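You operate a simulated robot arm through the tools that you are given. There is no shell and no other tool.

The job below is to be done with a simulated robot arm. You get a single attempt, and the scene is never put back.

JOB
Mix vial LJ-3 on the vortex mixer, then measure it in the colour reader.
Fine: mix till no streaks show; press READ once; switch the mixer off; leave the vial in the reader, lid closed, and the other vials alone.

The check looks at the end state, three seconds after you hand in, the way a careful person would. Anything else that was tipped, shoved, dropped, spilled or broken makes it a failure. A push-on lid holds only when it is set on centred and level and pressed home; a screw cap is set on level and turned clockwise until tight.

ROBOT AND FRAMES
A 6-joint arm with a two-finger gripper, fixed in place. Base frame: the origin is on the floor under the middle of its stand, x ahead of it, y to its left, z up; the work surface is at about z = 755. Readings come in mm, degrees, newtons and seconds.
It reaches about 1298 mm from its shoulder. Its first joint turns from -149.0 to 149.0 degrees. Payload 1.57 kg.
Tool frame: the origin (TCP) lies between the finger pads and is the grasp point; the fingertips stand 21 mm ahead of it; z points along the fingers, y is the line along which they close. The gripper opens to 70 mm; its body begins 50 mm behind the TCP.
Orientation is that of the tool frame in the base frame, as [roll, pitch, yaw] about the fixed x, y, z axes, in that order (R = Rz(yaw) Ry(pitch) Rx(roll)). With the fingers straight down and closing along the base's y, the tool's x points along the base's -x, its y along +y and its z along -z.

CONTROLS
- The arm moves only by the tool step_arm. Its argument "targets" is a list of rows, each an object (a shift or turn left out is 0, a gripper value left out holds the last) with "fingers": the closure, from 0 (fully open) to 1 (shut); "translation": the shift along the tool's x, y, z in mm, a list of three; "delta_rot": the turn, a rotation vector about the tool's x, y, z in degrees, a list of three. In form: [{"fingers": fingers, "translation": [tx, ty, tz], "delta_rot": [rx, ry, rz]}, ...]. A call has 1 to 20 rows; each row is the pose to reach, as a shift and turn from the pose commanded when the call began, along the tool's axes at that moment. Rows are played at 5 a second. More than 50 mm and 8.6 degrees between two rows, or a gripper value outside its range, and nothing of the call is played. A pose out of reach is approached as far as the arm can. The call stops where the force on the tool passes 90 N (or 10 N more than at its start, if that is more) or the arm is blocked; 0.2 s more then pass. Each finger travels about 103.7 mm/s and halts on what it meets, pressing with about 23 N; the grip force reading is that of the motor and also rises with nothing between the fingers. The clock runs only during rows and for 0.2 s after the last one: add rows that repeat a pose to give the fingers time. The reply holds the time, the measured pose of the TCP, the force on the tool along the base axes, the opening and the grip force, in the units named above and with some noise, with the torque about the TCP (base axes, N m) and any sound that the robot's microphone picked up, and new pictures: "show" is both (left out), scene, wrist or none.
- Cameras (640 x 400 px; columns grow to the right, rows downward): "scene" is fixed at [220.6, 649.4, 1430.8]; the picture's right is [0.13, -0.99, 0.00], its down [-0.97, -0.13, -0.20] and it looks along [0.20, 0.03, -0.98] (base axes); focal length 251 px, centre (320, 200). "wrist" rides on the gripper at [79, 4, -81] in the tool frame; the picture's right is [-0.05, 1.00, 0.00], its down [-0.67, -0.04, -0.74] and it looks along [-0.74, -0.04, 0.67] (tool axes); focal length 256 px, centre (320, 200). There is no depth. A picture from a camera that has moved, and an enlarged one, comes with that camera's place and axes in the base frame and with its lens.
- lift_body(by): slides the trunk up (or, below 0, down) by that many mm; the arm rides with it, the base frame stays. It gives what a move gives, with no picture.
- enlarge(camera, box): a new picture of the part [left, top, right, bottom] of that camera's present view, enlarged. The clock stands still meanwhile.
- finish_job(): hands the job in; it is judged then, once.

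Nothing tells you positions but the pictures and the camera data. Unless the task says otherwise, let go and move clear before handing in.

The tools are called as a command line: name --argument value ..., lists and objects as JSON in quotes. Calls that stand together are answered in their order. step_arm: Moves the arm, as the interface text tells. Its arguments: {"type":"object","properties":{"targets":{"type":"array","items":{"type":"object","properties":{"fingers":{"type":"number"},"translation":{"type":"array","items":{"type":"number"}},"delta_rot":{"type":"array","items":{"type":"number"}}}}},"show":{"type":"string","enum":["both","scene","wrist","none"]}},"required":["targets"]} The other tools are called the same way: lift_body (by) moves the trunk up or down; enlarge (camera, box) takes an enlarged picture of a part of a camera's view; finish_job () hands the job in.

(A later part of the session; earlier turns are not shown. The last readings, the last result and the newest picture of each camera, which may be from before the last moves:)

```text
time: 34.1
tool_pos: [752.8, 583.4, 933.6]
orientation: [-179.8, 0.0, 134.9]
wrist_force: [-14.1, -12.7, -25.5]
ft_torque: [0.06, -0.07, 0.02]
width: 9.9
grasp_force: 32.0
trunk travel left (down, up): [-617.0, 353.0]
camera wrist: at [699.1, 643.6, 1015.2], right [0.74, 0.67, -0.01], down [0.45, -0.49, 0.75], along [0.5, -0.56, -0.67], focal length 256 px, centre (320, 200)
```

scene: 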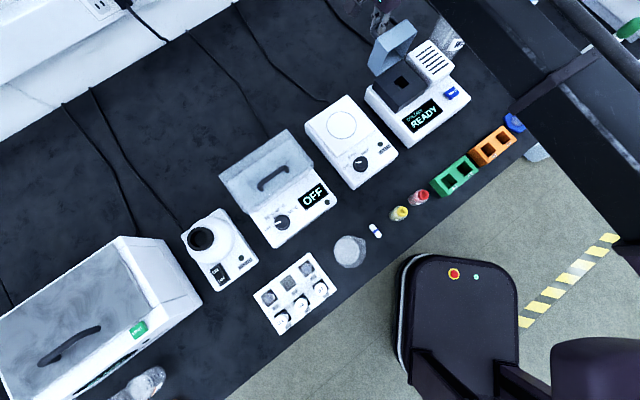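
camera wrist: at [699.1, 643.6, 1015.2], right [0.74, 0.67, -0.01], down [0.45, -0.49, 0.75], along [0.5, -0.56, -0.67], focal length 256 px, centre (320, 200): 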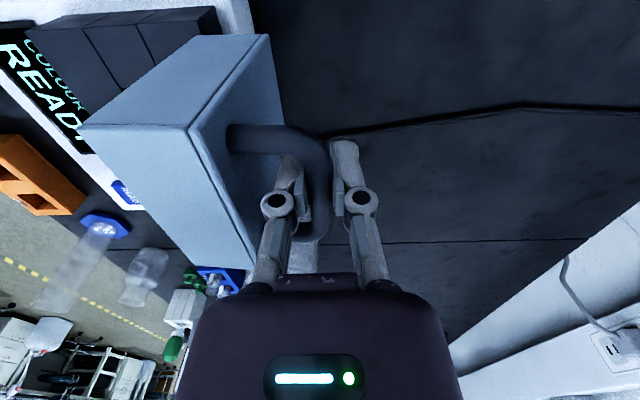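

lift_body --by -8

step_arm --targets '[{"translation": [0, 3, 0]}, {"translation": [0, 6, 0]}]' --show "none"

lift_body --by -5

enlarge --camera "scene" --box '[350, 0, 480, 120]'

```text
time: 34.7
tool_pos: [754.2, 586.3, 930.0]
orientation: [179.9, 0.2, 135.0]
wrist_force: [15.3, 12.1, 22.6]
ft_torque: [-0.06, 0.05, 0.04]
width: 9.7
grasp_force: 32.5
trunk travel left (down, up): [-609.0, 361.0]
```

```text
time: 35.3
tool_pos: [755.4, 588.0, 927.0]
orientation: [-179.6, 0.2, 135.0]
wrist_force: [-5.3, -4.0, -6.1]
ft_torque: [-0.22, -0.21, 0.0]
width: 8.9
grasp_force: 31.8
trunk travel left (down, up): [-609.0, 361.0]
```

```text
time: 35.8
tool_pos: [758.6, 590.2, 921.8]
orientation: [179.9, 0.1, 134.9]
wrist_force: [13.5, 12.6, 17.9]
ft_torque: [0.06, 0.23, 0.01]
width: 9.4
grasp_force: 31.7
trunk travel left (down, up): [-604.0, 366.0]
```

```text
3.33 times, centred on (415, 60) of scene
camera zoom: at [220.6, 649.4, 1430.8], right [0.13, -0.99, 0.0], down [-0.97, -0.13, -0.2], along [0.2, 0.03, -0.98], focal length 837 px, centre (3, 667)
```

zoom: 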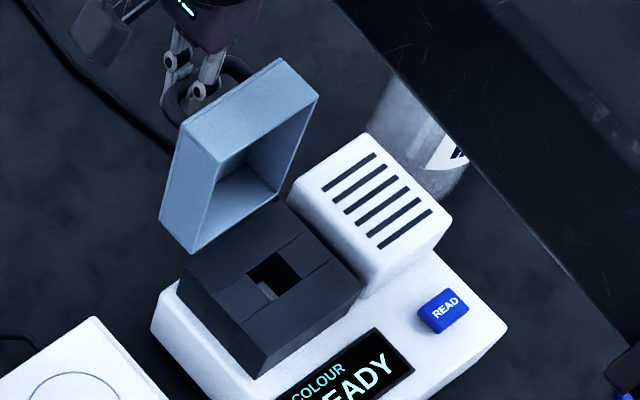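

The lid is now about 100° open and past vertical, and the well is a square opening in the dark block. I'll release only slightly, because the front finger is close to the lid, and then lift straight out.

step_arm --targets '[{"fingers": 0.9}, {"fingers": 0.82}, {"fingers": 0.77}, {"fingers": 0.77}]' --show "both"

enlarge --camera "wrist" --box '[80, 30, 440, 300]'

```text
time: 36.8
tool_pos: [757.1, 589.6, 923.5]
orientation: [-179.9, 0.1, 135.1]
wrist_force: [0.8, 0.1, 0.5]
ft_torque: [-0.02, -0.03, -0.01]
width: 16.2
grasp_force: 0.0
trunk travel left (down, up): [-604.0, 366.0]
camera wrist: at [703.2, 647.9, 1003.3], right [0.74, 0.67, 0.0], down [0.45, -0.49, 0.75], along [0.5, -0.56, -0.67], focal length 256 px, centre (320, 200)
```

scene: 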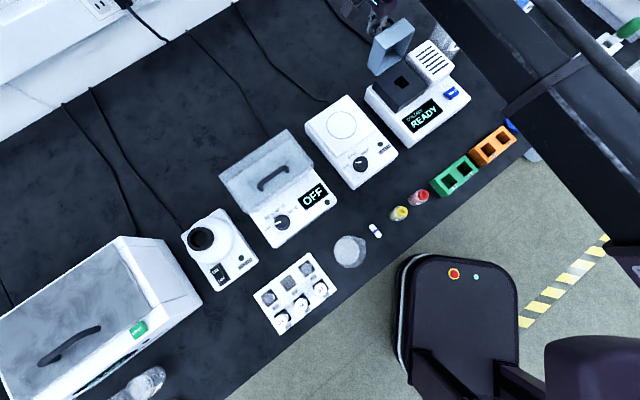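
wrist: 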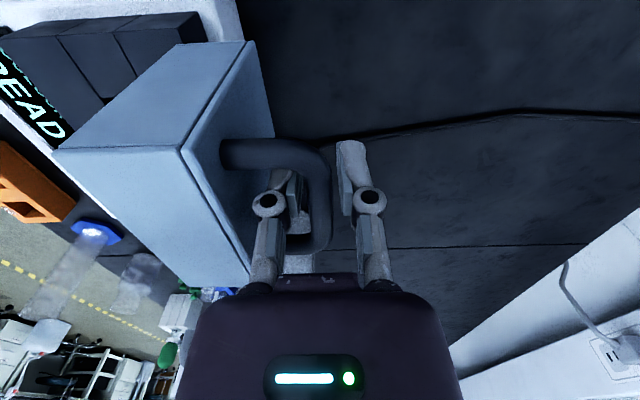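

```text
1.48 times, centred on (260, 165) of wrist
camera zoom: at [703.2, 647.9, 1003.3], right [0.74, 0.67, 0.0], down [0.45, -0.49, 0.75], along [0.5, -0.56, -0.67], focal length 379 px, centre (409, 252)
```

zoom: 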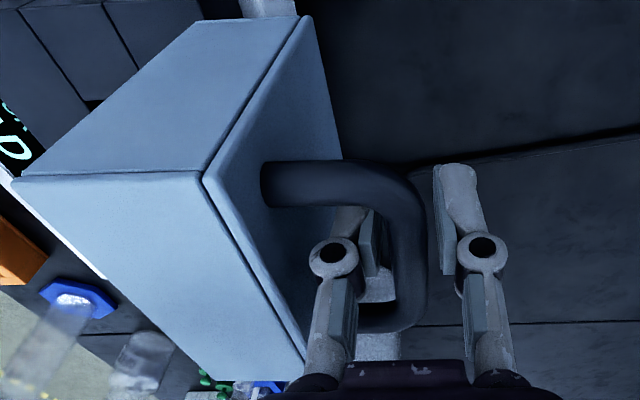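

step_arm --targets '[{"translation": [0, 2, 0]}]' --show "none"

lift_body --by 15

lift_body --by 25

step_arm --targets '[{"translation": [0, 0, 0]}]' --show "both"

```text
time: 37.2
tool_pos: [759.1, 590.5, 922.2]
orientation: [-179.8, 0.1, 135.0]
wrist_force: [0.2, -0.7, -0.3]
ft_torque: [0.04, 0.02, 0.01]
width: 16.2
grasp_force: 0.0
trunk travel left (down, up): [-604.0, 366.0]
```

```text
time: 37.9
tool_pos: [758.6, 588.6, 937.9]
orientation: [-179.9, 0.1, 135.0]
wrist_force: [-0.3, 0.0, -0.3]
ft_torque: [0.0, -0.02, 0.01]
width: 16.3
grasp_force: 0.0
trunk travel left (down, up): [-619.0, 351.0]
```

```text
time: 38.6
tool_pos: [759.0, 590.0, 961.3]
orientation: [-179.8, 0.1, 135.0]
wrist_force: [0.4, -0.2, 0.0]
ft_torque: [0.02, -0.01, 0.06]
width: 15.8
grasp_force: 0.2
trunk travel left (down, up): [-644.0, 326.0]
```

```text
time: 39.0
tool_pos: [758.7, 589.8, 962.9]
orientation: [-179.9, 0.1, 134.9]
wrist_force: [-0.2, -0.1, 0.6]
ft_torque: [-0.01, -0.02, -0.03]
width: 16.1
grasp_force: 0.0
trunk travel left (down, up): [-644.0, 326.0]
camera wrist: at [704.9, 649.5, 1043.3], right [0.74, 0.67, 0.0], down [0.45, -0.49, 0.75], along [0.5, -0.56, -0.67], focal length 256 px, centre (320, 200)
```

scene: 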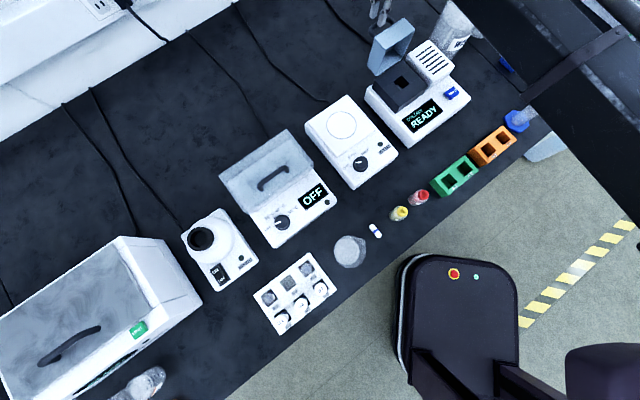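
wrist: 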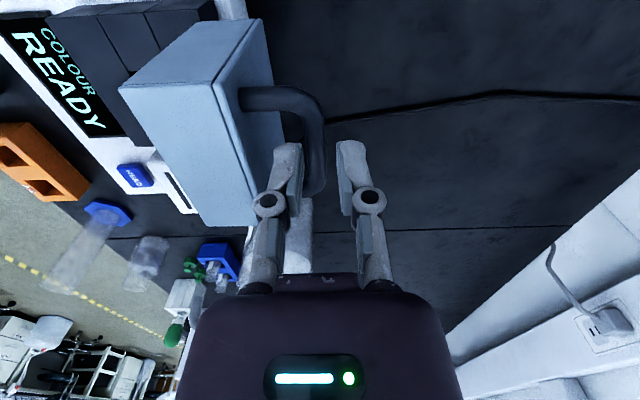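

The lid stays open by itself. I'll raise clear and go over to the mixer, turning the camera to face the bench on the way.

lift_body --by 60

step_arm --targets '[{"fingers": 1, "translation": [34.3, -19.7, 0], "delta_rot": [0, 0, -5]}, {"translation": [68.5, -39.4, 0], "delta_rot": [0, 0, -10]}, {"translation": [102.8, -59.2, 0], "delta_rot": [0, 0, -15]}, {"translation": [137, -78.9, 0], "delta_rot": [0, 0, -20]}, {"translation": [171.3, -98.6, 0], "delta_rot": [0, 0, -25]}, {"translation": [205.5, -118.3, 0], "delta_rot": [0, 0, -30]}, {"translation": [239.8, -138, 0], "delta_rot": [0, 0, -35]}, {"translation": [274, -157.8, 0], "delta_rot": [0, 0, -40]}, {"translation": [308.3, -177.5, 0], "delta_rot": [0, 0, -45]}, {"translation": [342.6, -197.2, 0], "delta_rot": [0, 0, -50]}, {"translation": [376.8, -217, 0], "delta_rot": [0, 0, -55]}, {"translation": [411, -236.7, 0], "delta_rot": [0, 0, -60]}, {"translation": [445.3, -256.4, 0], "delta_rot": [0, 0, -65]}, {"translation": [479.6, -276, 0], "delta_rot": [0, 0, -70]}, {"translation": [513.8, -295.8, 0], "delta_rot": [0, 0, -75]}, {"translation": [548, -315.6, 0], "delta_rot": [0, 0, -80]}, {"translation": [582.3, -335.3, 0], "delta_rot": [0, 0, -85]}, {"translation": [616.6, -355, 0], "delta_rot": [0, 0, -90]}, {"translation": [616.6, -355, 0], "delta_rot": [0, 0, -90]}]' --show "both"

```text
time: 40.0
tool_pos: [760.0, 589.9, 1022.8]
orientation: [-180.0, 0.1, 135.0]
wrist_force: [0.5, 0.2, 0.1]
ft_torque: [-0.02, -0.02, -0.03]
width: 16.1
grasp_force: 0.0
trunk travel left (down, up): [-704.0, 266.0]
```

```text
time: 44.0
tool_pos: [71.4, 774.5, 1023.2]
orientation: [-179.9, -0.1, -135.0]
wrist_force: [-0.1, -0.7, -0.2]
ft_torque: [-0.01, -0.02, -0.02]
width: 0.0
grasp_force: 23.1
out of reach, approached as far as the arm can: row 7
trunk travel left (down, up): [-704.0, 266.0]
camera wrist: at [11.3, 721.4, 1103.6], right [-0.67, 0.74, 0.0], down [0.5, 0.45, 0.74], along [0.55, 0.5, -0.67], focal length 256 px, centre (320, 200)
```

scene: 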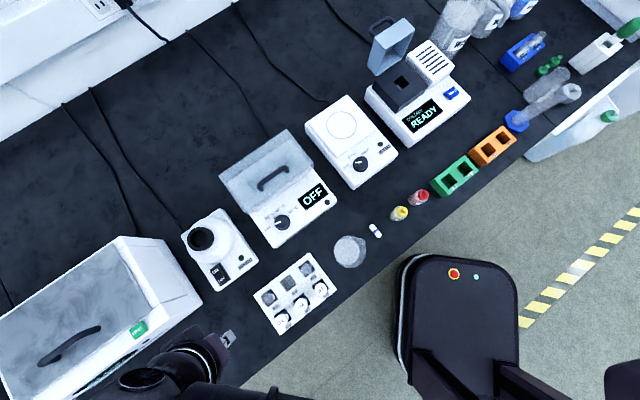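
wrist: 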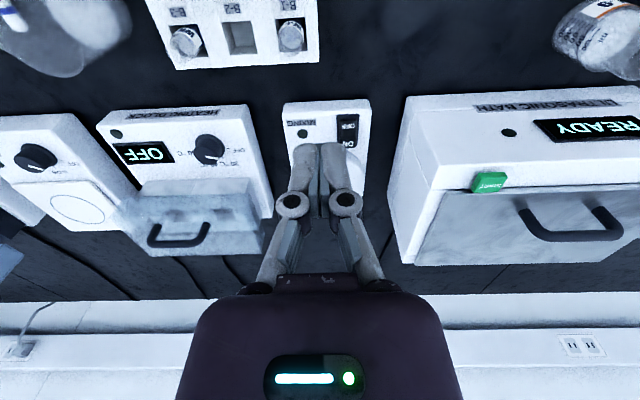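

enlarge --camera "wrist" --box '[270, 85, 390, 205]'

enlarge --camera "scene" --box '[170, 195, 270, 300]'

enlarge --camera "scene" --box '[350, 10, 480, 150]'

```text
3.33 times, centred on (330, 145) of wrist
camera zoom: at [11.3, 721.4, 1103.6], right [-0.67, 0.74, 0.0], down [0.5, 0.45, 0.74], along [0.55, 0.5, -0.67], focal length 853 px, centre (287, 383)
```

zoom: 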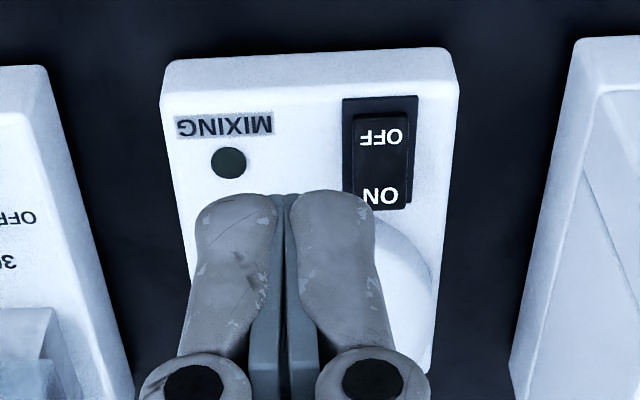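

```text
3.81 times, centred on (220, 248) of scene
camera zoom: at [220.6, 649.4, 1430.8], right [0.13, -0.99, 0.0], down [-0.97, -0.13, -0.2], along [0.2, 0.03, -0.98], focal length 956 px, centre (701, 19)
```

zoom: 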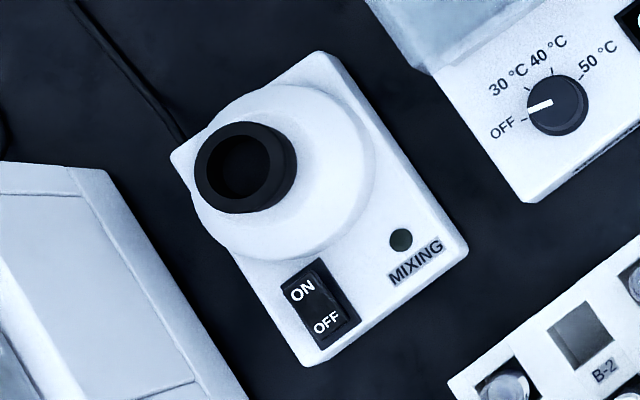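

```text
2.86 times, centred on (415, 80) of scene
camera zoom: at [220.6, 649.4, 1430.8], right [0.13, -0.99, 0.0], down [-0.97, -0.13, -0.2], along [0.2, 0.03, -0.98], focal length 717 px, centre (49, 543)
```

zoom: 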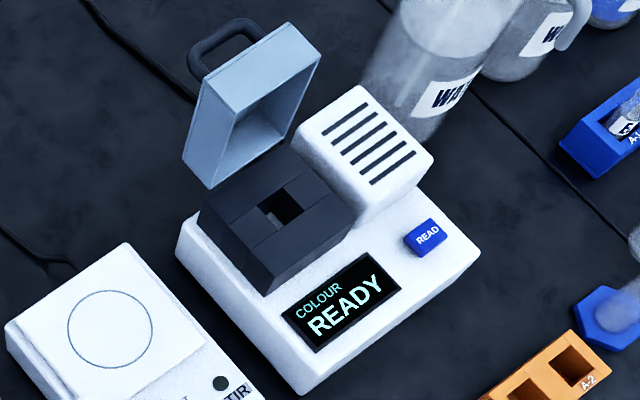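

The rocker's ON end triangulates to about (141.4, 891, 810) and its OFF end to about (124, 873, 806). I'll move over the ON end with the fingers closed at a safe height.

step_arm --targets '[{"translation": [-33, 8, 0]}, {"translation": [-67, 16.5, 0]}, {"translation": [-100, 25, 0]}, {"translation": [-134, 32.8, 0]}, {"translation": [-134, 32.8, 0]}]' --show "none"

lift_body --by -100

step_arm --targets '[{"translation": [0, 0, 0]}]' --show "both"

enlarge --camera "wrist" --box '[240, 60, 400, 220]'

enlarge --camera "scene" --box '[140, 180, 280, 310]'

```text
time: 45.2
tool_pos: [145.7, 894.1, 1021.2]
orientation: [-179.8, -0.1, -135.0]
wrist_force: [-0.6, 0.1, -0.1]
ft_torque: [0.01, 0.0, -0.01]
width: 0.0
grasp_force: 23.2
trunk travel left (down, up): [-704.0, 266.0]
```

```text
time: 46.5
tool_pos: [144.4, 893.5, 922.8]
orientation: [-179.9, -0.2, -135.1]
wrist_force: [0.1, 0.6, 0.4]
ft_torque: [-0.01, -0.02, 0.0]
width: 0.0
grasp_force: 22.8
trunk travel left (down, up): [-604.0, 366.0]
```

```text
time: 46.9
tool_pos: [145.0, 894.0, 921.9]
orientation: [-179.9, -0.1, -135.1]
wrist_force: [-0.1, -0.4, 0.1]
ft_torque: [0.01, 0.01, -0.02]
width: 0.0
grasp_force: 23.4
trunk travel left (down, up): [-604.0, 366.0]
camera wrist: at [85.2, 840.2, 1003.6], right [-0.67, 0.74, 0.0], down [0.5, 0.45, 0.74], along [0.55, 0.5, -0.67], focal length 256 px, centre (320, 200)
```

scene: 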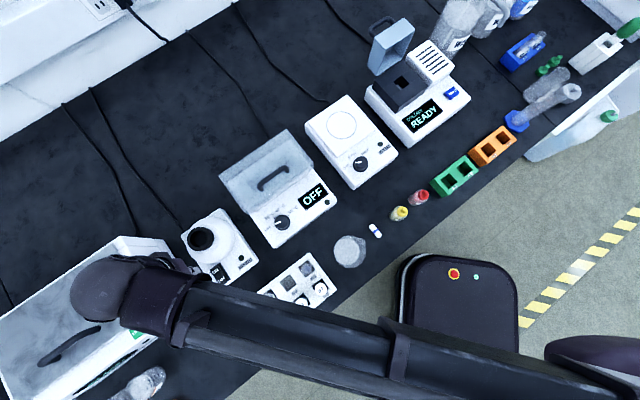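
wrist: 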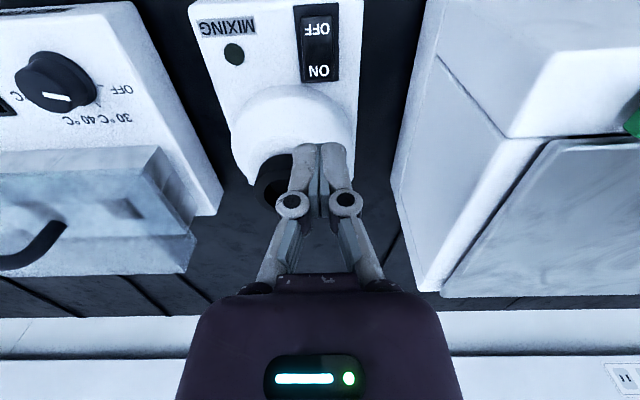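

```text
2.50 times, centred on (320, 140) of wrist
camera zoom: at [85.2, 840.2, 1003.6], right [-0.67, 0.74, 0.0], down [0.5, 0.45, 0.74], along [0.55, 0.5, -0.67], focal length 640 px, centre (320, 350)
```

zoom: 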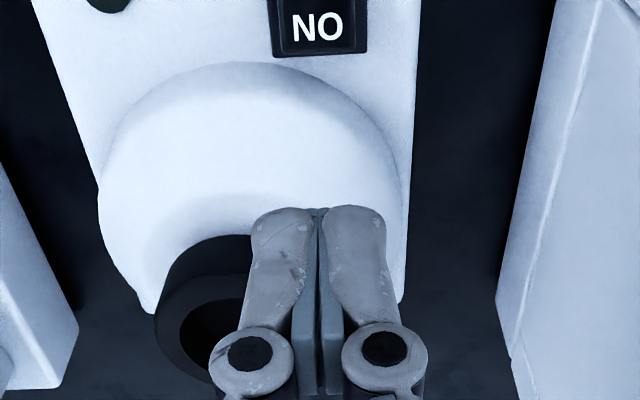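

```text
3.08 times, centred on (210, 245) of scene
camera zoom: at [220.6, 649.4, 1430.8], right [0.13, -0.99, 0.0], down [-0.97, -0.13, -0.2], along [0.2, 0.03, -0.98], focal length 772 px, centre (658, 62)
```

zoom: 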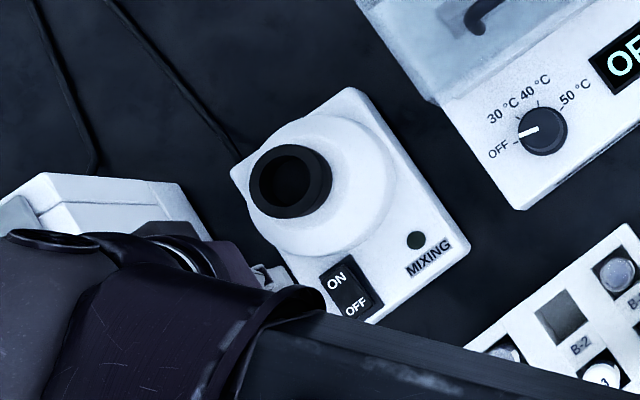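

I'm about 5 mm too far back, so I'll shift toward the front and then descend to just above the ON end.

step_arm --targets '[{"translation": [4.5, 0, 0]}, {"translation": [4.5, 0, 0]}]' --show "none"

lift_body --by -70

step_arm --targets '[{"translation": [0, 0, 0]}]' --show "both"

enlarge --camera "wrist" --box '[240, 80, 400, 220]'

```text
time: 47.5
tool_pos: [141.4, 889.3, 922.1]
orientation: [-179.9, -0.1, -135.1]
wrist_force: [0.1, 0.6, 0.4]
ft_torque: [-0.02, 0.01, 0.01]
width: 0.2
grasp_force: 22.8
trunk travel left (down, up): [-604.0, 366.0]
```

```text
time: 48.6
tool_pos: [142.1, 890.2, 852.6]
orientation: [-179.9, -0.1, -135.0]
wrist_force: [0.3, -0.4, 0.5]
ft_torque: [-0.04, 0.0, 0.0]
width: 0.1
grasp_force: 23.3
trunk travel left (down, up): [-534.0, 436.0]
```

```text
time: 49.0
tool_pos: [143.1, 889.3, 851.8]
orientation: [-179.9, -0.1, -135.0]
wrist_force: [0.1, -0.5, -0.1]
ft_torque: [0.04, -0.01, 0.03]
width: 0.1
grasp_force: 23.0
trunk travel left (down, up): [-534.0, 436.0]
camera wrist: at [82.2, 836.7, 933.6], right [-0.67, 0.74, 0.0], down [0.5, 0.45, 0.74], along [0.55, 0.5, -0.67], focal length 256 px, centre (320, 200)
```

scene: 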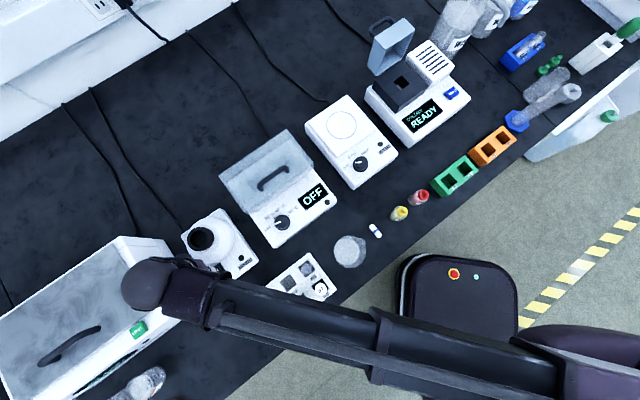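
wrist: 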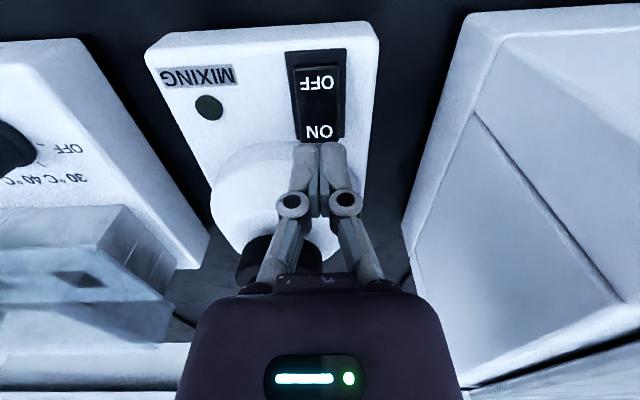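

```text
2.86 times, centred on (320, 150) of wrist
camera zoom: at [82.2, 836.7, 933.6], right [-0.67, 0.74, 0.0], down [0.5, 0.45, 0.74], along [0.55, 0.5, -0.67], focal length 731 px, centre (320, 343)
```

zoom: 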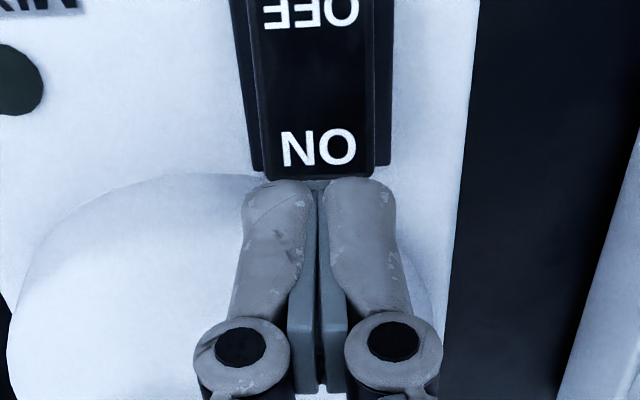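

Aligned with ON. I'll descend in small steps and watch for contact force and sound.

lift_body --by -15

lift_body --by -4

lift_body --by -2

```text
time: 49.6
tool_pos: [140.7, 888.6, 837.0]
orientation: [-180.0, -0.1, -135.0]
wrist_force: [-0.3, -1.0, 0.0]
ft_torque: [0.02, 0.04, 0.04]
width: 0.3
grasp_force: 23.5
trunk travel left (down, up): [-519.0, 451.0]
```

```text
time: 50.1
tool_pos: [142.0, 889.2, 833.6]
orientation: [-179.9, -0.1, -135.0]
wrist_force: [-0.5, 0.0, 0.4]
ft_torque: [0.01, 0.01, 0.02]
width: 0.0
grasp_force: 23.2
trunk travel left (down, up): [-515.0, 455.0]
```

```text
time: 50.6
tool_pos: [141.4, 890.3, 830.9]
orientation: [-179.8, -0.1, -135.0]
wrist_force: [0.3, -0.1, -0.3]
ft_torque: [0.0, -0.01, 0.0]
width: 0.1
grasp_force: 22.7
trunk travel left (down, up): [-513.0, 457.0]
```

lift_body --by -2

lift_body --by -2

lift_body --by -2

step_arm --targets '[{"translation": [0, 0, 0]}]' --show "both"

```text
time: 51.2
tool_pos: [142.4, 889.5, 829.0]
orientation: [-179.9, -0.1, -135.0]
wrist_force: [1.0, 1.8, 1.3]
ft_torque: [0.03, 0.02, 0.0]
width: 0.1
grasp_force: 28.9
trunk travel left (down, up): [-511.0, 459.0]
```

```text
time: 51.7
tool_pos: [142.3, 889.1, 828.9]
orientation: [-179.9, 0.1, -135.0]
wrist_force: [2.8, 10.0, 27.8]
ft_torque: [0.02, 0.12, -0.06]
width: 5.9
grasp_force: 28.8
trunk travel left (down, up): [-509.0, 461.0]
```

```text
time: 52.2
tool_pos: [142.3, 889.3, 829.0]
orientation: [179.9, 0.3, -135.0]
wrist_force: [6.4, 27.8, 63.7]
ft_torque: [0.2, 0.23, -0.25]
width: 6.3
grasp_force: 28.6
trunk travel left (down, up): [-507.0, 463.0]
```

```text
time: 52.6
tool_pos: [142.0, 888.2, 829.0]
orientation: [179.6, 0.5, -135.0]
wrist_force: [7.6, 32.8, 72.9]
ft_torque: [0.27, 0.26, -0.27]
width: 6.2
grasp_force: 28.7
trunk travel left (down, up): [-507.0, 463.0]
camera wrist: at [82.2, 835.4, 909.8], right [-0.67, 0.74, 0.0], down [0.5, 0.44, 0.75], along [0.56, 0.5, -0.66], focal length 256 px, centre (320, 200)
```

scene: 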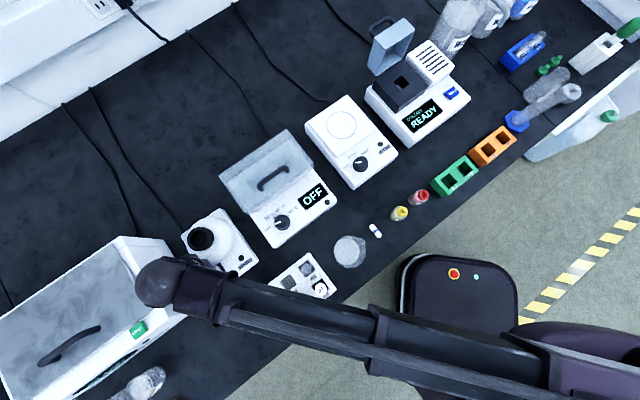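
wrist: 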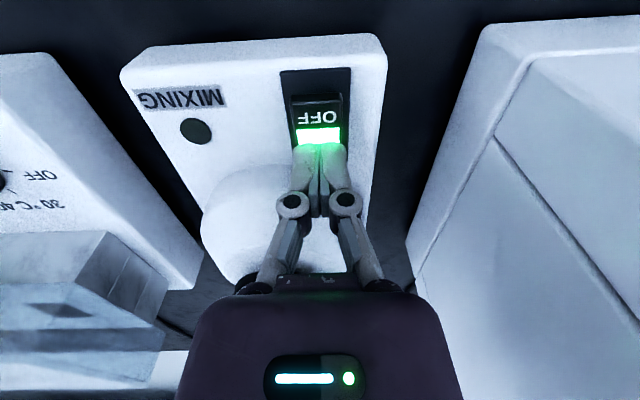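

The rocker is lit green, so the mixer is switched on. I'll back off upward right away.

lift_body --by 8

lift_body --by 90

step_arm --targets '[{"fingers": 1, "translation": [0, 0, 0]}]' --show "both"

enlarge --camera "scene" --box '[160, 190, 280, 300]'

enlarge --camera "wrist" --box '[180, 0, 420, 240]'

```text
time: 53.2
tool_pos: [142.1, 888.2, 832.9]
orientation: [-179.8, -0.2, -135.0]
wrist_force: [0.7, -0.1, -0.1]
ft_torque: [0.0, 0.02, 0.01]
width: 0.0
grasp_force: 28.7
trunk travel left (down, up): [-515.0, 455.0]
```

```text
time: 54.4
tool_pos: [143.2, 889.2, 922.9]
orientation: [-179.9, -0.1, -135.0]
wrist_force: [0.8, 0.6, -0.1]
ft_torque: [-0.02, 0.02, -0.03]
width: 0.0
grasp_force: 28.7
trunk travel left (down, up): [-605.0, 365.0]
```

```text
time: 54.8
tool_pos: [142.0, 888.9, 922.9]
orientation: [-179.9, -0.1, -135.0]
wrist_force: [-0.3, -0.7, -0.3]
ft_torque: [-0.01, 0.0, -0.01]
width: 0.2
grasp_force: 28.5
trunk travel left (down, up): [-605.0, 365.0]
camera wrist: at [82.2, 836.7, 1004.6], right [-0.67, 0.74, 0.0], down [0.5, 0.45, 0.74], along [0.55, 0.5, -0.67], focal length 256 px, centre (320, 200)
```

scene: 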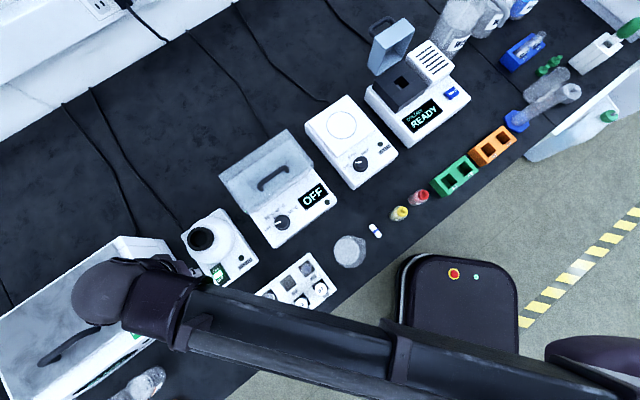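
wrist: 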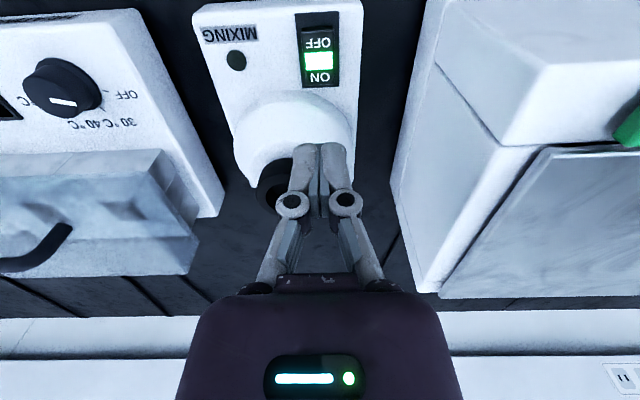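

```text
3.64 times, centred on (220, 245) of scene
camera zoom: at [220.6, 649.4, 1430.8], right [0.13, -0.99, 0.0], down [-0.97, -0.13, -0.2], along [0.2, 0.03, -0.98], focal length 913 px, centre (684, 36)
```

zoom: 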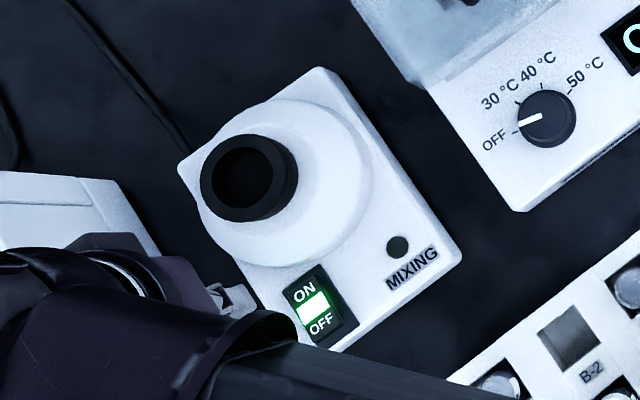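

```text
1.67 times, centred on (300, 120) of wrist
camera zoom: at [82.2, 836.7, 1004.6], right [-0.67, 0.74, 0.0], down [0.5, 0.45, 0.74], along [0.55, 0.5, -0.67], focal length 427 px, centre (353, 333)
```

zoom: 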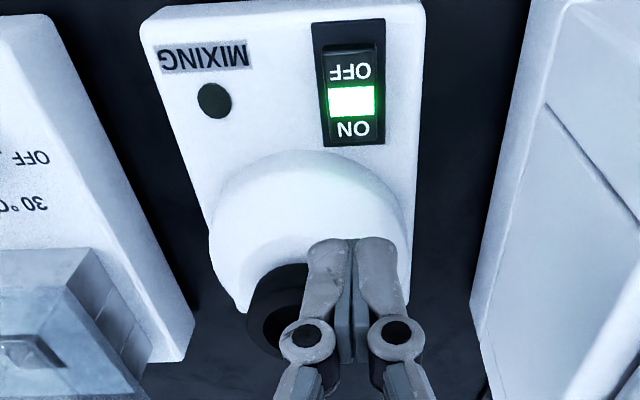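

The mixer is on with its green light lit; the MIXING lamp should come on when a vial is pressed in. I'll back off to a vantage point to locate the cup precisely and open the fingers on the way to the rack.

lift_body --by 77

step_arm --targets '[{"fingers": 0.5, "translation": [28, -30, 0]}, {"translation": [56, -60, 0]}, {"translation": [85, -90, 0]}, {"translation": [113, -118, 0]}, {"translation": [113, -118, 0]}]' --show "both"

enlarge --camera "wrist" --box '[340, 80, 480, 220]'

enlarge --camera "wrist" --box '[200, 0, 420, 140]'

```text
time: 56.0
tool_pos: [140.5, 890.4, 999.3]
orientation: [-179.9, 0.0, -135.1]
wrist_force: [-0.2, -0.4, 0.0]
ft_torque: [-0.03, 0.02, -0.02]
width: 0.2
grasp_force: 28.9
trunk travel left (down, up): [-682.0, 288.0]
```

```text
time: 57.2
tool_pos: [145.8, 726.1, 999.7]
orientation: [-179.8, -0.1, -135.0]
wrist_force: [-0.2, 0.2, 0.6]
ft_torque: [-0.02, 0.0, 0.02]
width: 35.0
grasp_force: 0.0
trunk travel left (down, up): [-682.0, 288.0]
camera wrist: at [85.7, 672.5, 1081.5], right [-0.67, 0.74, 0.0], down [0.5, 0.45, 0.74], along [0.55, 0.5, -0.67], focal length 256 px, centre (320, 200)
```

scene: 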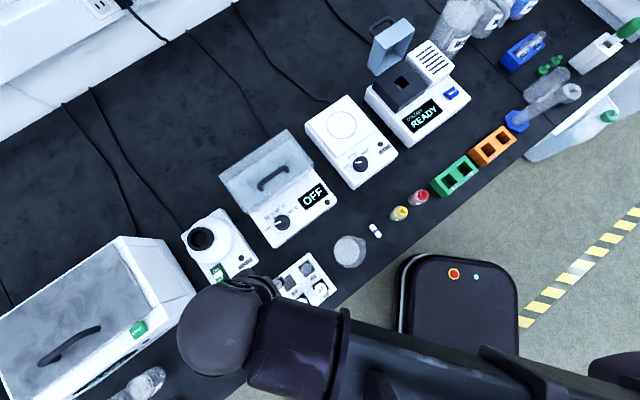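
wrist: 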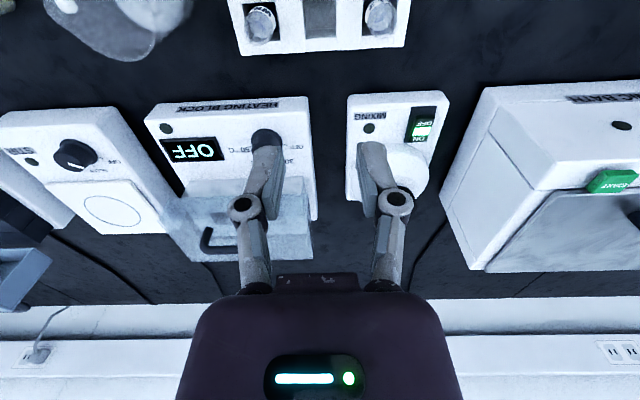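

```text
2.86 times, centred on (410, 150) of wrist
camera zoom: at [85.7, 672.5, 1081.5], right [-0.67, 0.74, 0.0], down [0.5, 0.45, 0.74], along [0.55, 0.5, -0.67], focal length 731 px, centre (63, 343)
```

zoom: 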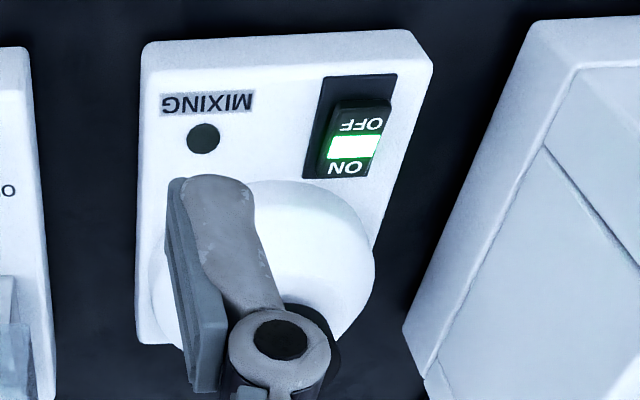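

```text
2.86 times, centred on (310, 70) of wrist
camera zoom: at [85.7, 672.5, 1081.5], right [-0.67, 0.74, 0.0], down [0.5, 0.45, 0.74], along [0.55, 0.5, -0.67], focal length 731 px, centre (349, 571)
```

zoom: 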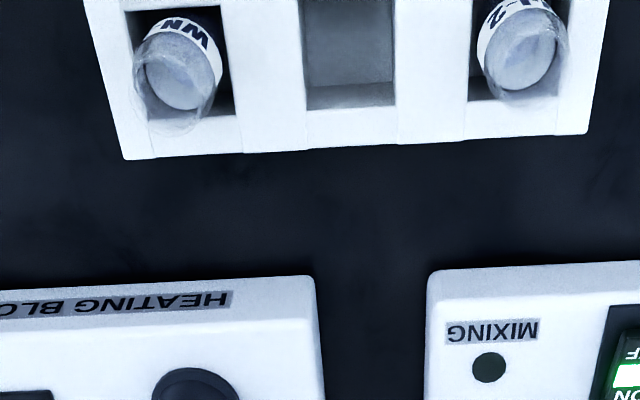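

step_arm --targets '[{"fingers": 0}, {"fingers": 0}, {"fingers": 0}]' --show "wrist"

enlarge --camera "wrist" --box '[320, 80, 460, 240]'

```text
time: 58.0
tool_pos: [145.7, 725.4, 999.8]
orientation: [-179.9, -0.2, -134.9]
wrist_force: [-0.5, -0.1, -0.7]
ft_torque: [0.0, -0.01, 0.0]
width: 70.0
grasp_force: 0.1
trunk travel left (down, up): [-682.0, 288.0]
camera wrist: at [85.5, 672.4, 1081.7], right [-0.67, 0.74, 0.0], down [0.5, 0.45, 0.74], along [0.55, 0.5, -0.67], focal length 256 px, centre (320, 200)
```

wrist: 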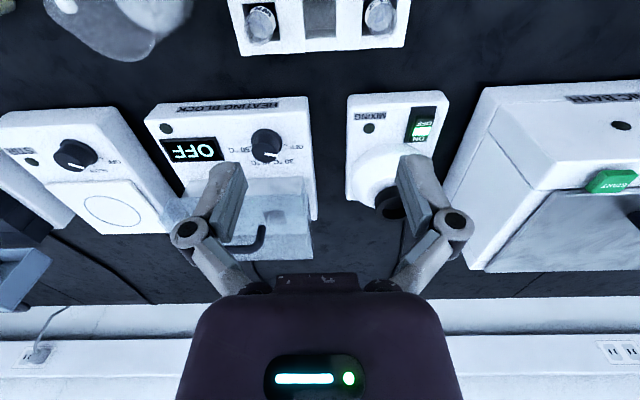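

```text
2.50 times, centred on (390, 160) of wrist
camera zoom: at [85.5, 672.4, 1081.7], right [-0.67, 0.74, 0.0], down [0.5, 0.45, 0.74], along [0.55, 0.5, -0.67], focal length 640 px, centre (145, 300)
```

zoom: 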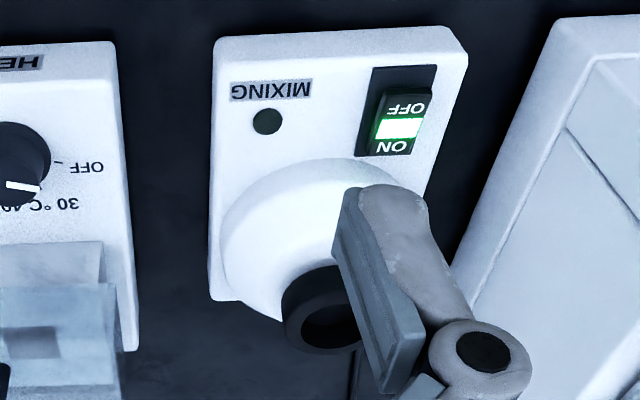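

step_arm --targets '[{"translation": [0, 30, 0]}, {"translation": [0, 60, 0]}, {"translation": [0, 60, 0]}]' --show "wrist"

enlarge --camera "wrist" --box '[260, 90, 400, 240]'

```text
time: 58.8
tool_pos: [103.5, 767.3, 1000.3]
orientation: [-179.9, -0.2, -135.0]
wrist_force: [0.0, -0.2, 0.7]
ft_torque: [-0.02, 0.0, -0.01]
width: 70.3
grasp_force: 0.1
trunk travel left (down, up): [-682.0, 288.0]
camera wrist: at [43.1, 715.2, 1081.7], right [-0.67, 0.74, 0.0], down [0.5, 0.45, 0.74], along [0.55, 0.5, -0.67], focal length 256 px, centre (320, 200)
```

wrist: 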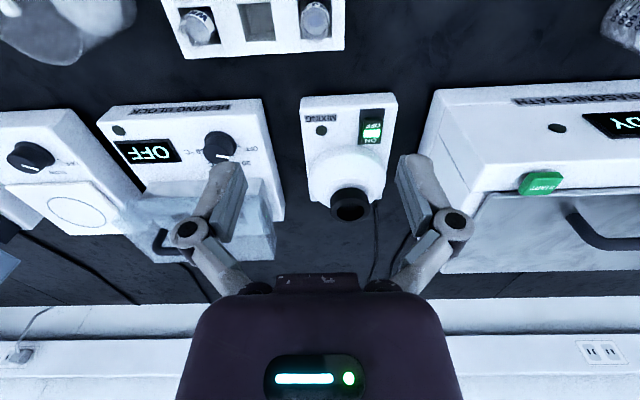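

```text
2.67 times, centred on (330, 165) of wrist
camera zoom: at [43.1, 715.2, 1081.7], right [-0.67, 0.74, 0.0], down [0.5, 0.45, 0.74], along [0.55, 0.5, -0.67], focal length 683 px, centre (293, 293)
```

zoom: 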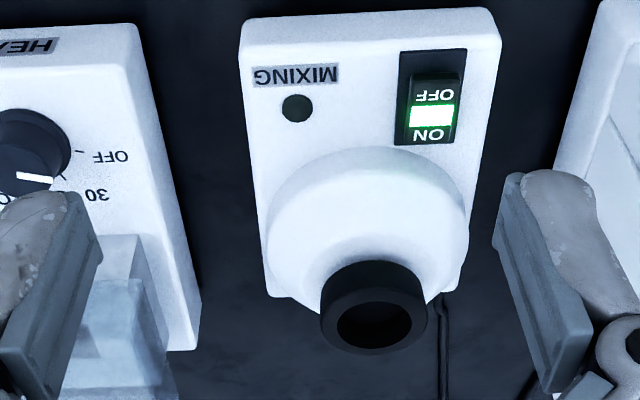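

The cup rim's centre is at about (211.4, 920.4, 865), with a hole about 37 mm wide. Now I'll move above LJ-3 and verify alignment before descending.

step_arm --targets '[{"translation": [23, -20, 0]}, {"translation": [46, -40, 0]}, {"translation": [70, -58.7, 0]}, {"translation": [70, -58.7, 0]}]' --show "none"

lift_body --by -90

step_arm --targets '[{"fingers": 0.43}, {"fingers": 0.43}]' --show "both"

enlarge --camera "wrist" --box '[220, 0, 420, 220]'

```text
time: 59.8
tool_pos: [96.1, 678.7, 999.9]
orientation: [-179.9, -0.1, -135.1]
wrist_force: [0.5, 0.8, -0.4]
ft_torque: [0.01, 0.04, 0.02]
width: 70.0
grasp_force: 0.1
trunk travel left (down, up): [-682.0, 288.0]
```

```text
time: 61.0
tool_pos: [95.4, 677.8, 910.0]
orientation: [-179.8, -0.1, -134.9]
wrist_force: [-0.1, 0.3, 0.0]
ft_torque: [-0.01, 0.02, 0.0]
width: 70.1
grasp_force: 0.0
trunk travel left (down, up): [-592.0, 378.0]
```

```text
time: 61.6
tool_pos: [95.2, 677.1, 910.5]
orientation: [-179.9, -0.2, -135.1]
wrist_force: [-0.2, -0.3, -0.6]
ft_torque: [0.0, 0.03, 0.0]
width: 39.6
grasp_force: 0.0
trunk travel left (down, up): [-592.0, 378.0]
camera wrist: at [35.7, 625.8, 991.6], right [-0.67, 0.74, 0.0], down [0.5, 0.45, 0.74], along [0.55, 0.5, -0.67], focal length 256 px, centre (320, 200)
```

scene: 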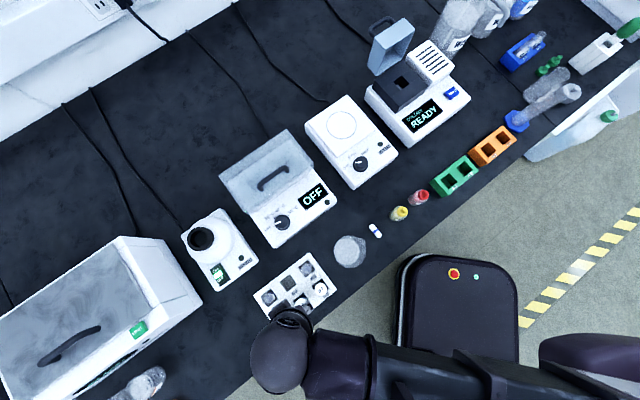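
wrist: 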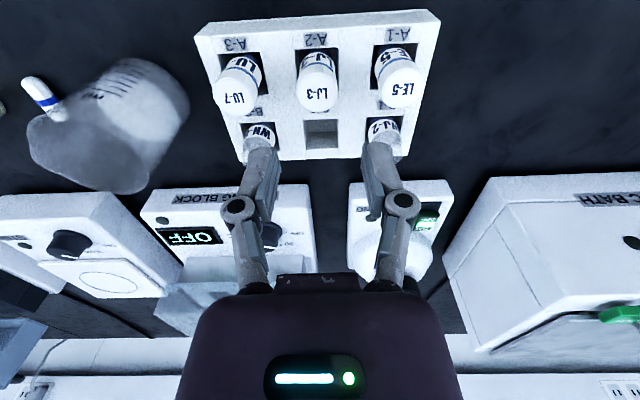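

```text
1.82 times, centred on (320, 110) of wrist
camera zoom: at [35.7, 625.8, 991.6], right [-0.67, 0.74, 0.0], down [0.5, 0.45, 0.74], along [0.55, 0.5, -0.67], focal length 465 px, centre (320, 364)
```

zoom: 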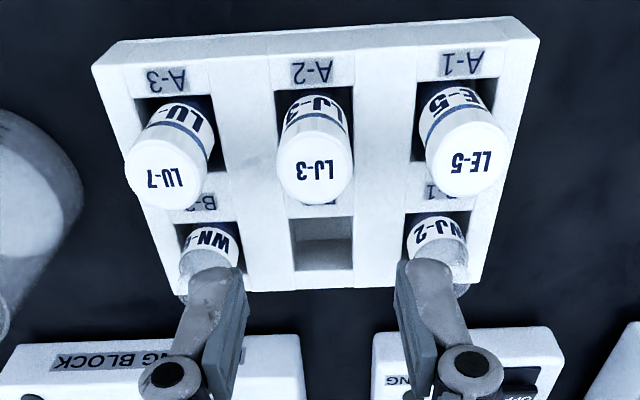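

LJ-3 sits right under the TCP, about 1.5 mm to the right of centre. I'll make that correction and descend partway with the fingers opened to 40 mm.

step_arm --targets '[{"translation": [0, -1.5, 0]}, {"translation": [0, -1.5, 0]}]' --show "none"

lift_body --by -55

step_arm --targets '[{"translation": [0, 0, 0]}]' --show "both"

enlarge --camera "wrist" --box '[200, 60, 440, 260]'

```text
time: 62.2
tool_pos: [97.2, 677.3, 911.1]
orientation: [-179.9, -0.1, -135.0]
wrist_force: [0.7, 0.1, 0.0]
ft_torque: [0.03, 0.0, 0.0]
width: 40.0
grasp_force: 0.0
trunk travel left (down, up): [-592.0, 378.0]
```

```text
time: 63.2
tool_pos: [96.8, 677.3, 855.6]
orientation: [-179.9, -0.2, -135.0]
wrist_force: [0.0, -0.1, 0.1]
ft_torque: [-0.01, 0.01, 0.0]
width: 39.8
grasp_force: 0.0
trunk travel left (down, up): [-537.0, 433.0]
```

```text
time: 63.6
tool_pos: [96.2, 677.7, 854.7]
orientation: [-179.9, -0.1, -135.1]
wrist_force: [0.5, 0.6, 0.4]
ft_torque: [0.0, 0.02, 0.02]
width: 40.1
grasp_force: 0.0
trunk travel left (down, up): [-537.0, 433.0]
camera wrist: at [36.6, 624.8, 936.7], right [-0.67, 0.74, 0.0], down [0.5, 0.45, 0.74], along [0.55, 0.5, -0.67], focal length 256 px, centre (320, 200)
```

scene: 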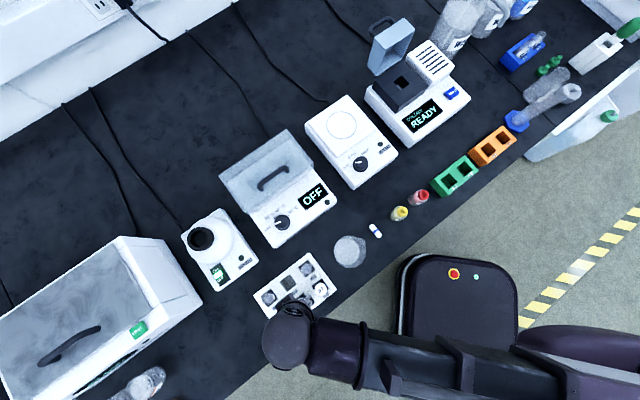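
wrist: 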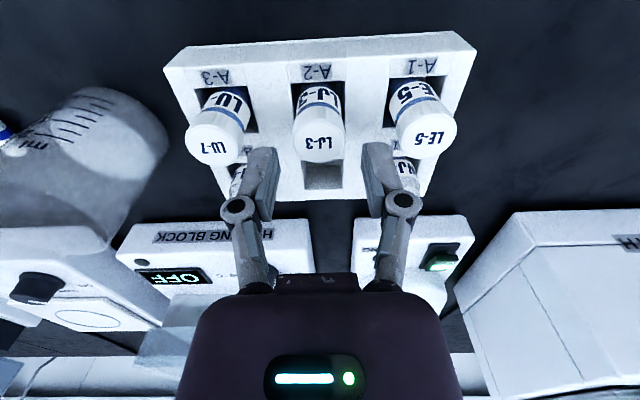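

```text
2.00 times, centred on (320, 160) of wrist
camera zoom: at [36.6, 624.8, 936.7], right [-0.67, 0.74, 0.0], down [0.5, 0.45, 0.74], along [0.55, 0.5, -0.67], focal length 512 px, centre (320, 280)
```

zoom: 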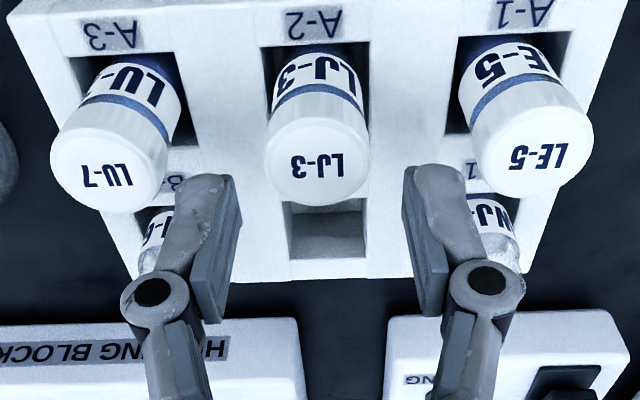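

The alignment is good. I'll narrow the opening slightly for clearance to the neighbouring vials and descend to grip height.

step_arm --targets '[{"fingers": 0.486}, {"fingers": 0.486}]' --show "none"

lift_body --by -25

lift_body --by -13

step_arm --targets '[{"translation": [0, 0, 0]}]' --show "wrist"

enlarge --camera "wrist" --box '[200, 100, 440, 260]'

```text
time: 64.2
tool_pos: [97.2, 676.8, 854.7]
orientation: [-179.9, -0.1, -135.0]
wrist_force: [0.5, -1.2, 0.9]
ft_torque: [0.01, 0.02, -0.01]
width: 35.8
grasp_force: 0.0
trunk travel left (down, up): [-537.0, 433.0]
```

```text
time: 64.9
tool_pos: [96.6, 678.6, 829.6]
orientation: [-180.0, -0.1, -135.0]
wrist_force: [-0.5, 0.1, 0.9]
ft_torque: [-0.01, -0.01, -0.01]
width: 36.2
grasp_force: 0.2
trunk travel left (down, up): [-512.0, 458.0]
```

```text
time: 65.5
tool_pos: [96.1, 676.7, 817.7]
orientation: [-179.8, -0.1, -135.0]
wrist_force: [-0.7, 0.2, -0.6]
ft_torque: [-0.02, 0.01, -0.01]
width: 36.1
grasp_force: 0.0
trunk travel left (down, up): [-499.0, 471.0]
```

```text
time: 65.9
tool_pos: [95.5, 677.9, 817.0]
orientation: [-179.8, 0.0, -135.0]
wrist_force: [0.5, 0.1, -0.3]
ft_torque: [-0.03, 0.0, 0.0]
width: 36.2
grasp_force: 0.1
trunk travel left (down, up): [-499.0, 471.0]
camera wrist: at [36.6, 624.8, 898.6], right [-0.67, 0.74, 0.0], down [0.5, 0.45, 0.74], along [0.55, 0.5, -0.67], focal length 256 px, centre (320, 200)
```

wrist: 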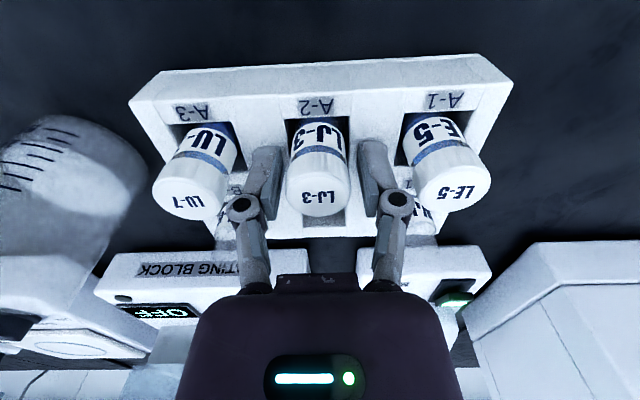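

```text
2.50 times, centred on (320, 180) of wrist
camera zoom: at [36.6, 624.8, 898.6], right [-0.67, 0.74, 0.0], down [0.5, 0.45, 0.74], along [0.55, 0.5, -0.67], focal length 640 px, centre (320, 250)
```

zoom: 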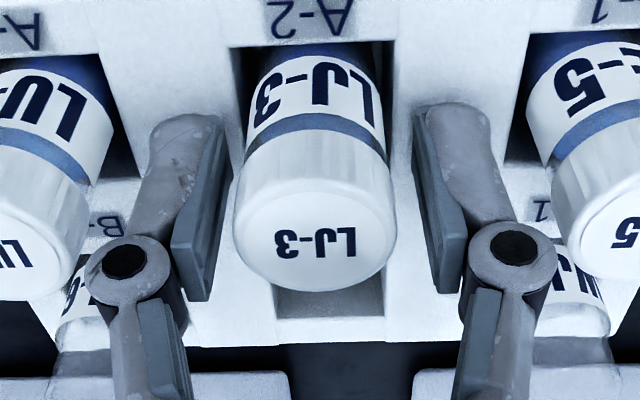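

The cap is centred between the pads. I'll close on it.

step_arm --targets '[{"fingers": 0.6}, {"fingers": 0.7}, {"fingers": 1}, {"fingers": 1}, {"fingers": 1}]' --show "wrist"

enlarge --camera "wrist" --box '[200, 100, 440, 260]'

```text
time: 67.1
tool_pos: [96.4, 678.2, 817.2]
orientation: [-179.9, -0.1, -135.1]
wrist_force: [-0.2, -0.1, 0.7]
ft_torque: [0.01, 0.03, 0.01]
width: 25.4
grasp_force: 23.4
trunk travel left (down, up): [-499.0, 471.0]
camera wrist: at [36.7, 624.8, 898.6], right [-0.67, 0.74, 0.0], down [0.5, 0.45, 0.74], along [0.55, 0.5, -0.67], focal length 256 px, centre (320, 200)
```

wrist: 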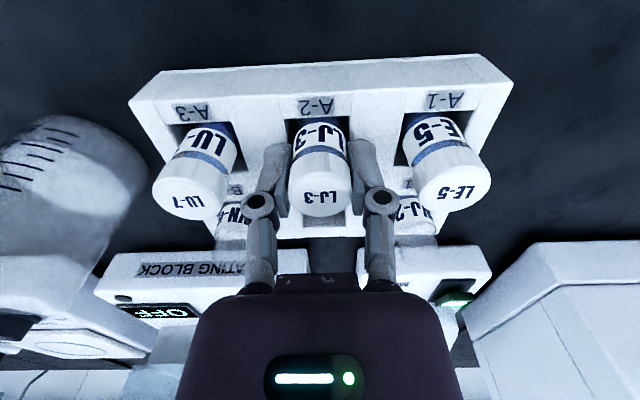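

```text
2.50 times, centred on (320, 180) of wrist
camera zoom: at [36.7, 624.8, 898.6], right [-0.67, 0.74, 0.0], down [0.5, 0.45, 0.74], along [0.55, 0.5, -0.67], focal length 640 px, centre (320, 250)
```

zoom: 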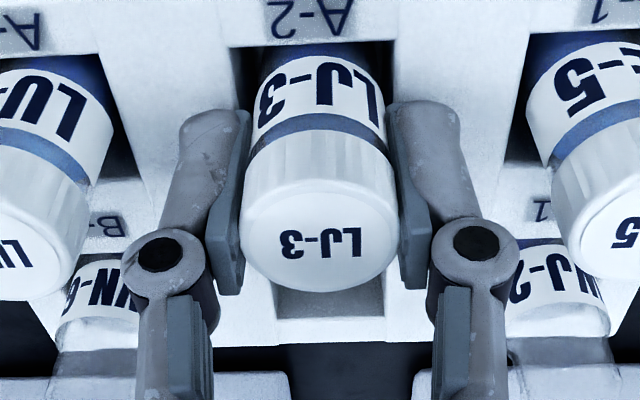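

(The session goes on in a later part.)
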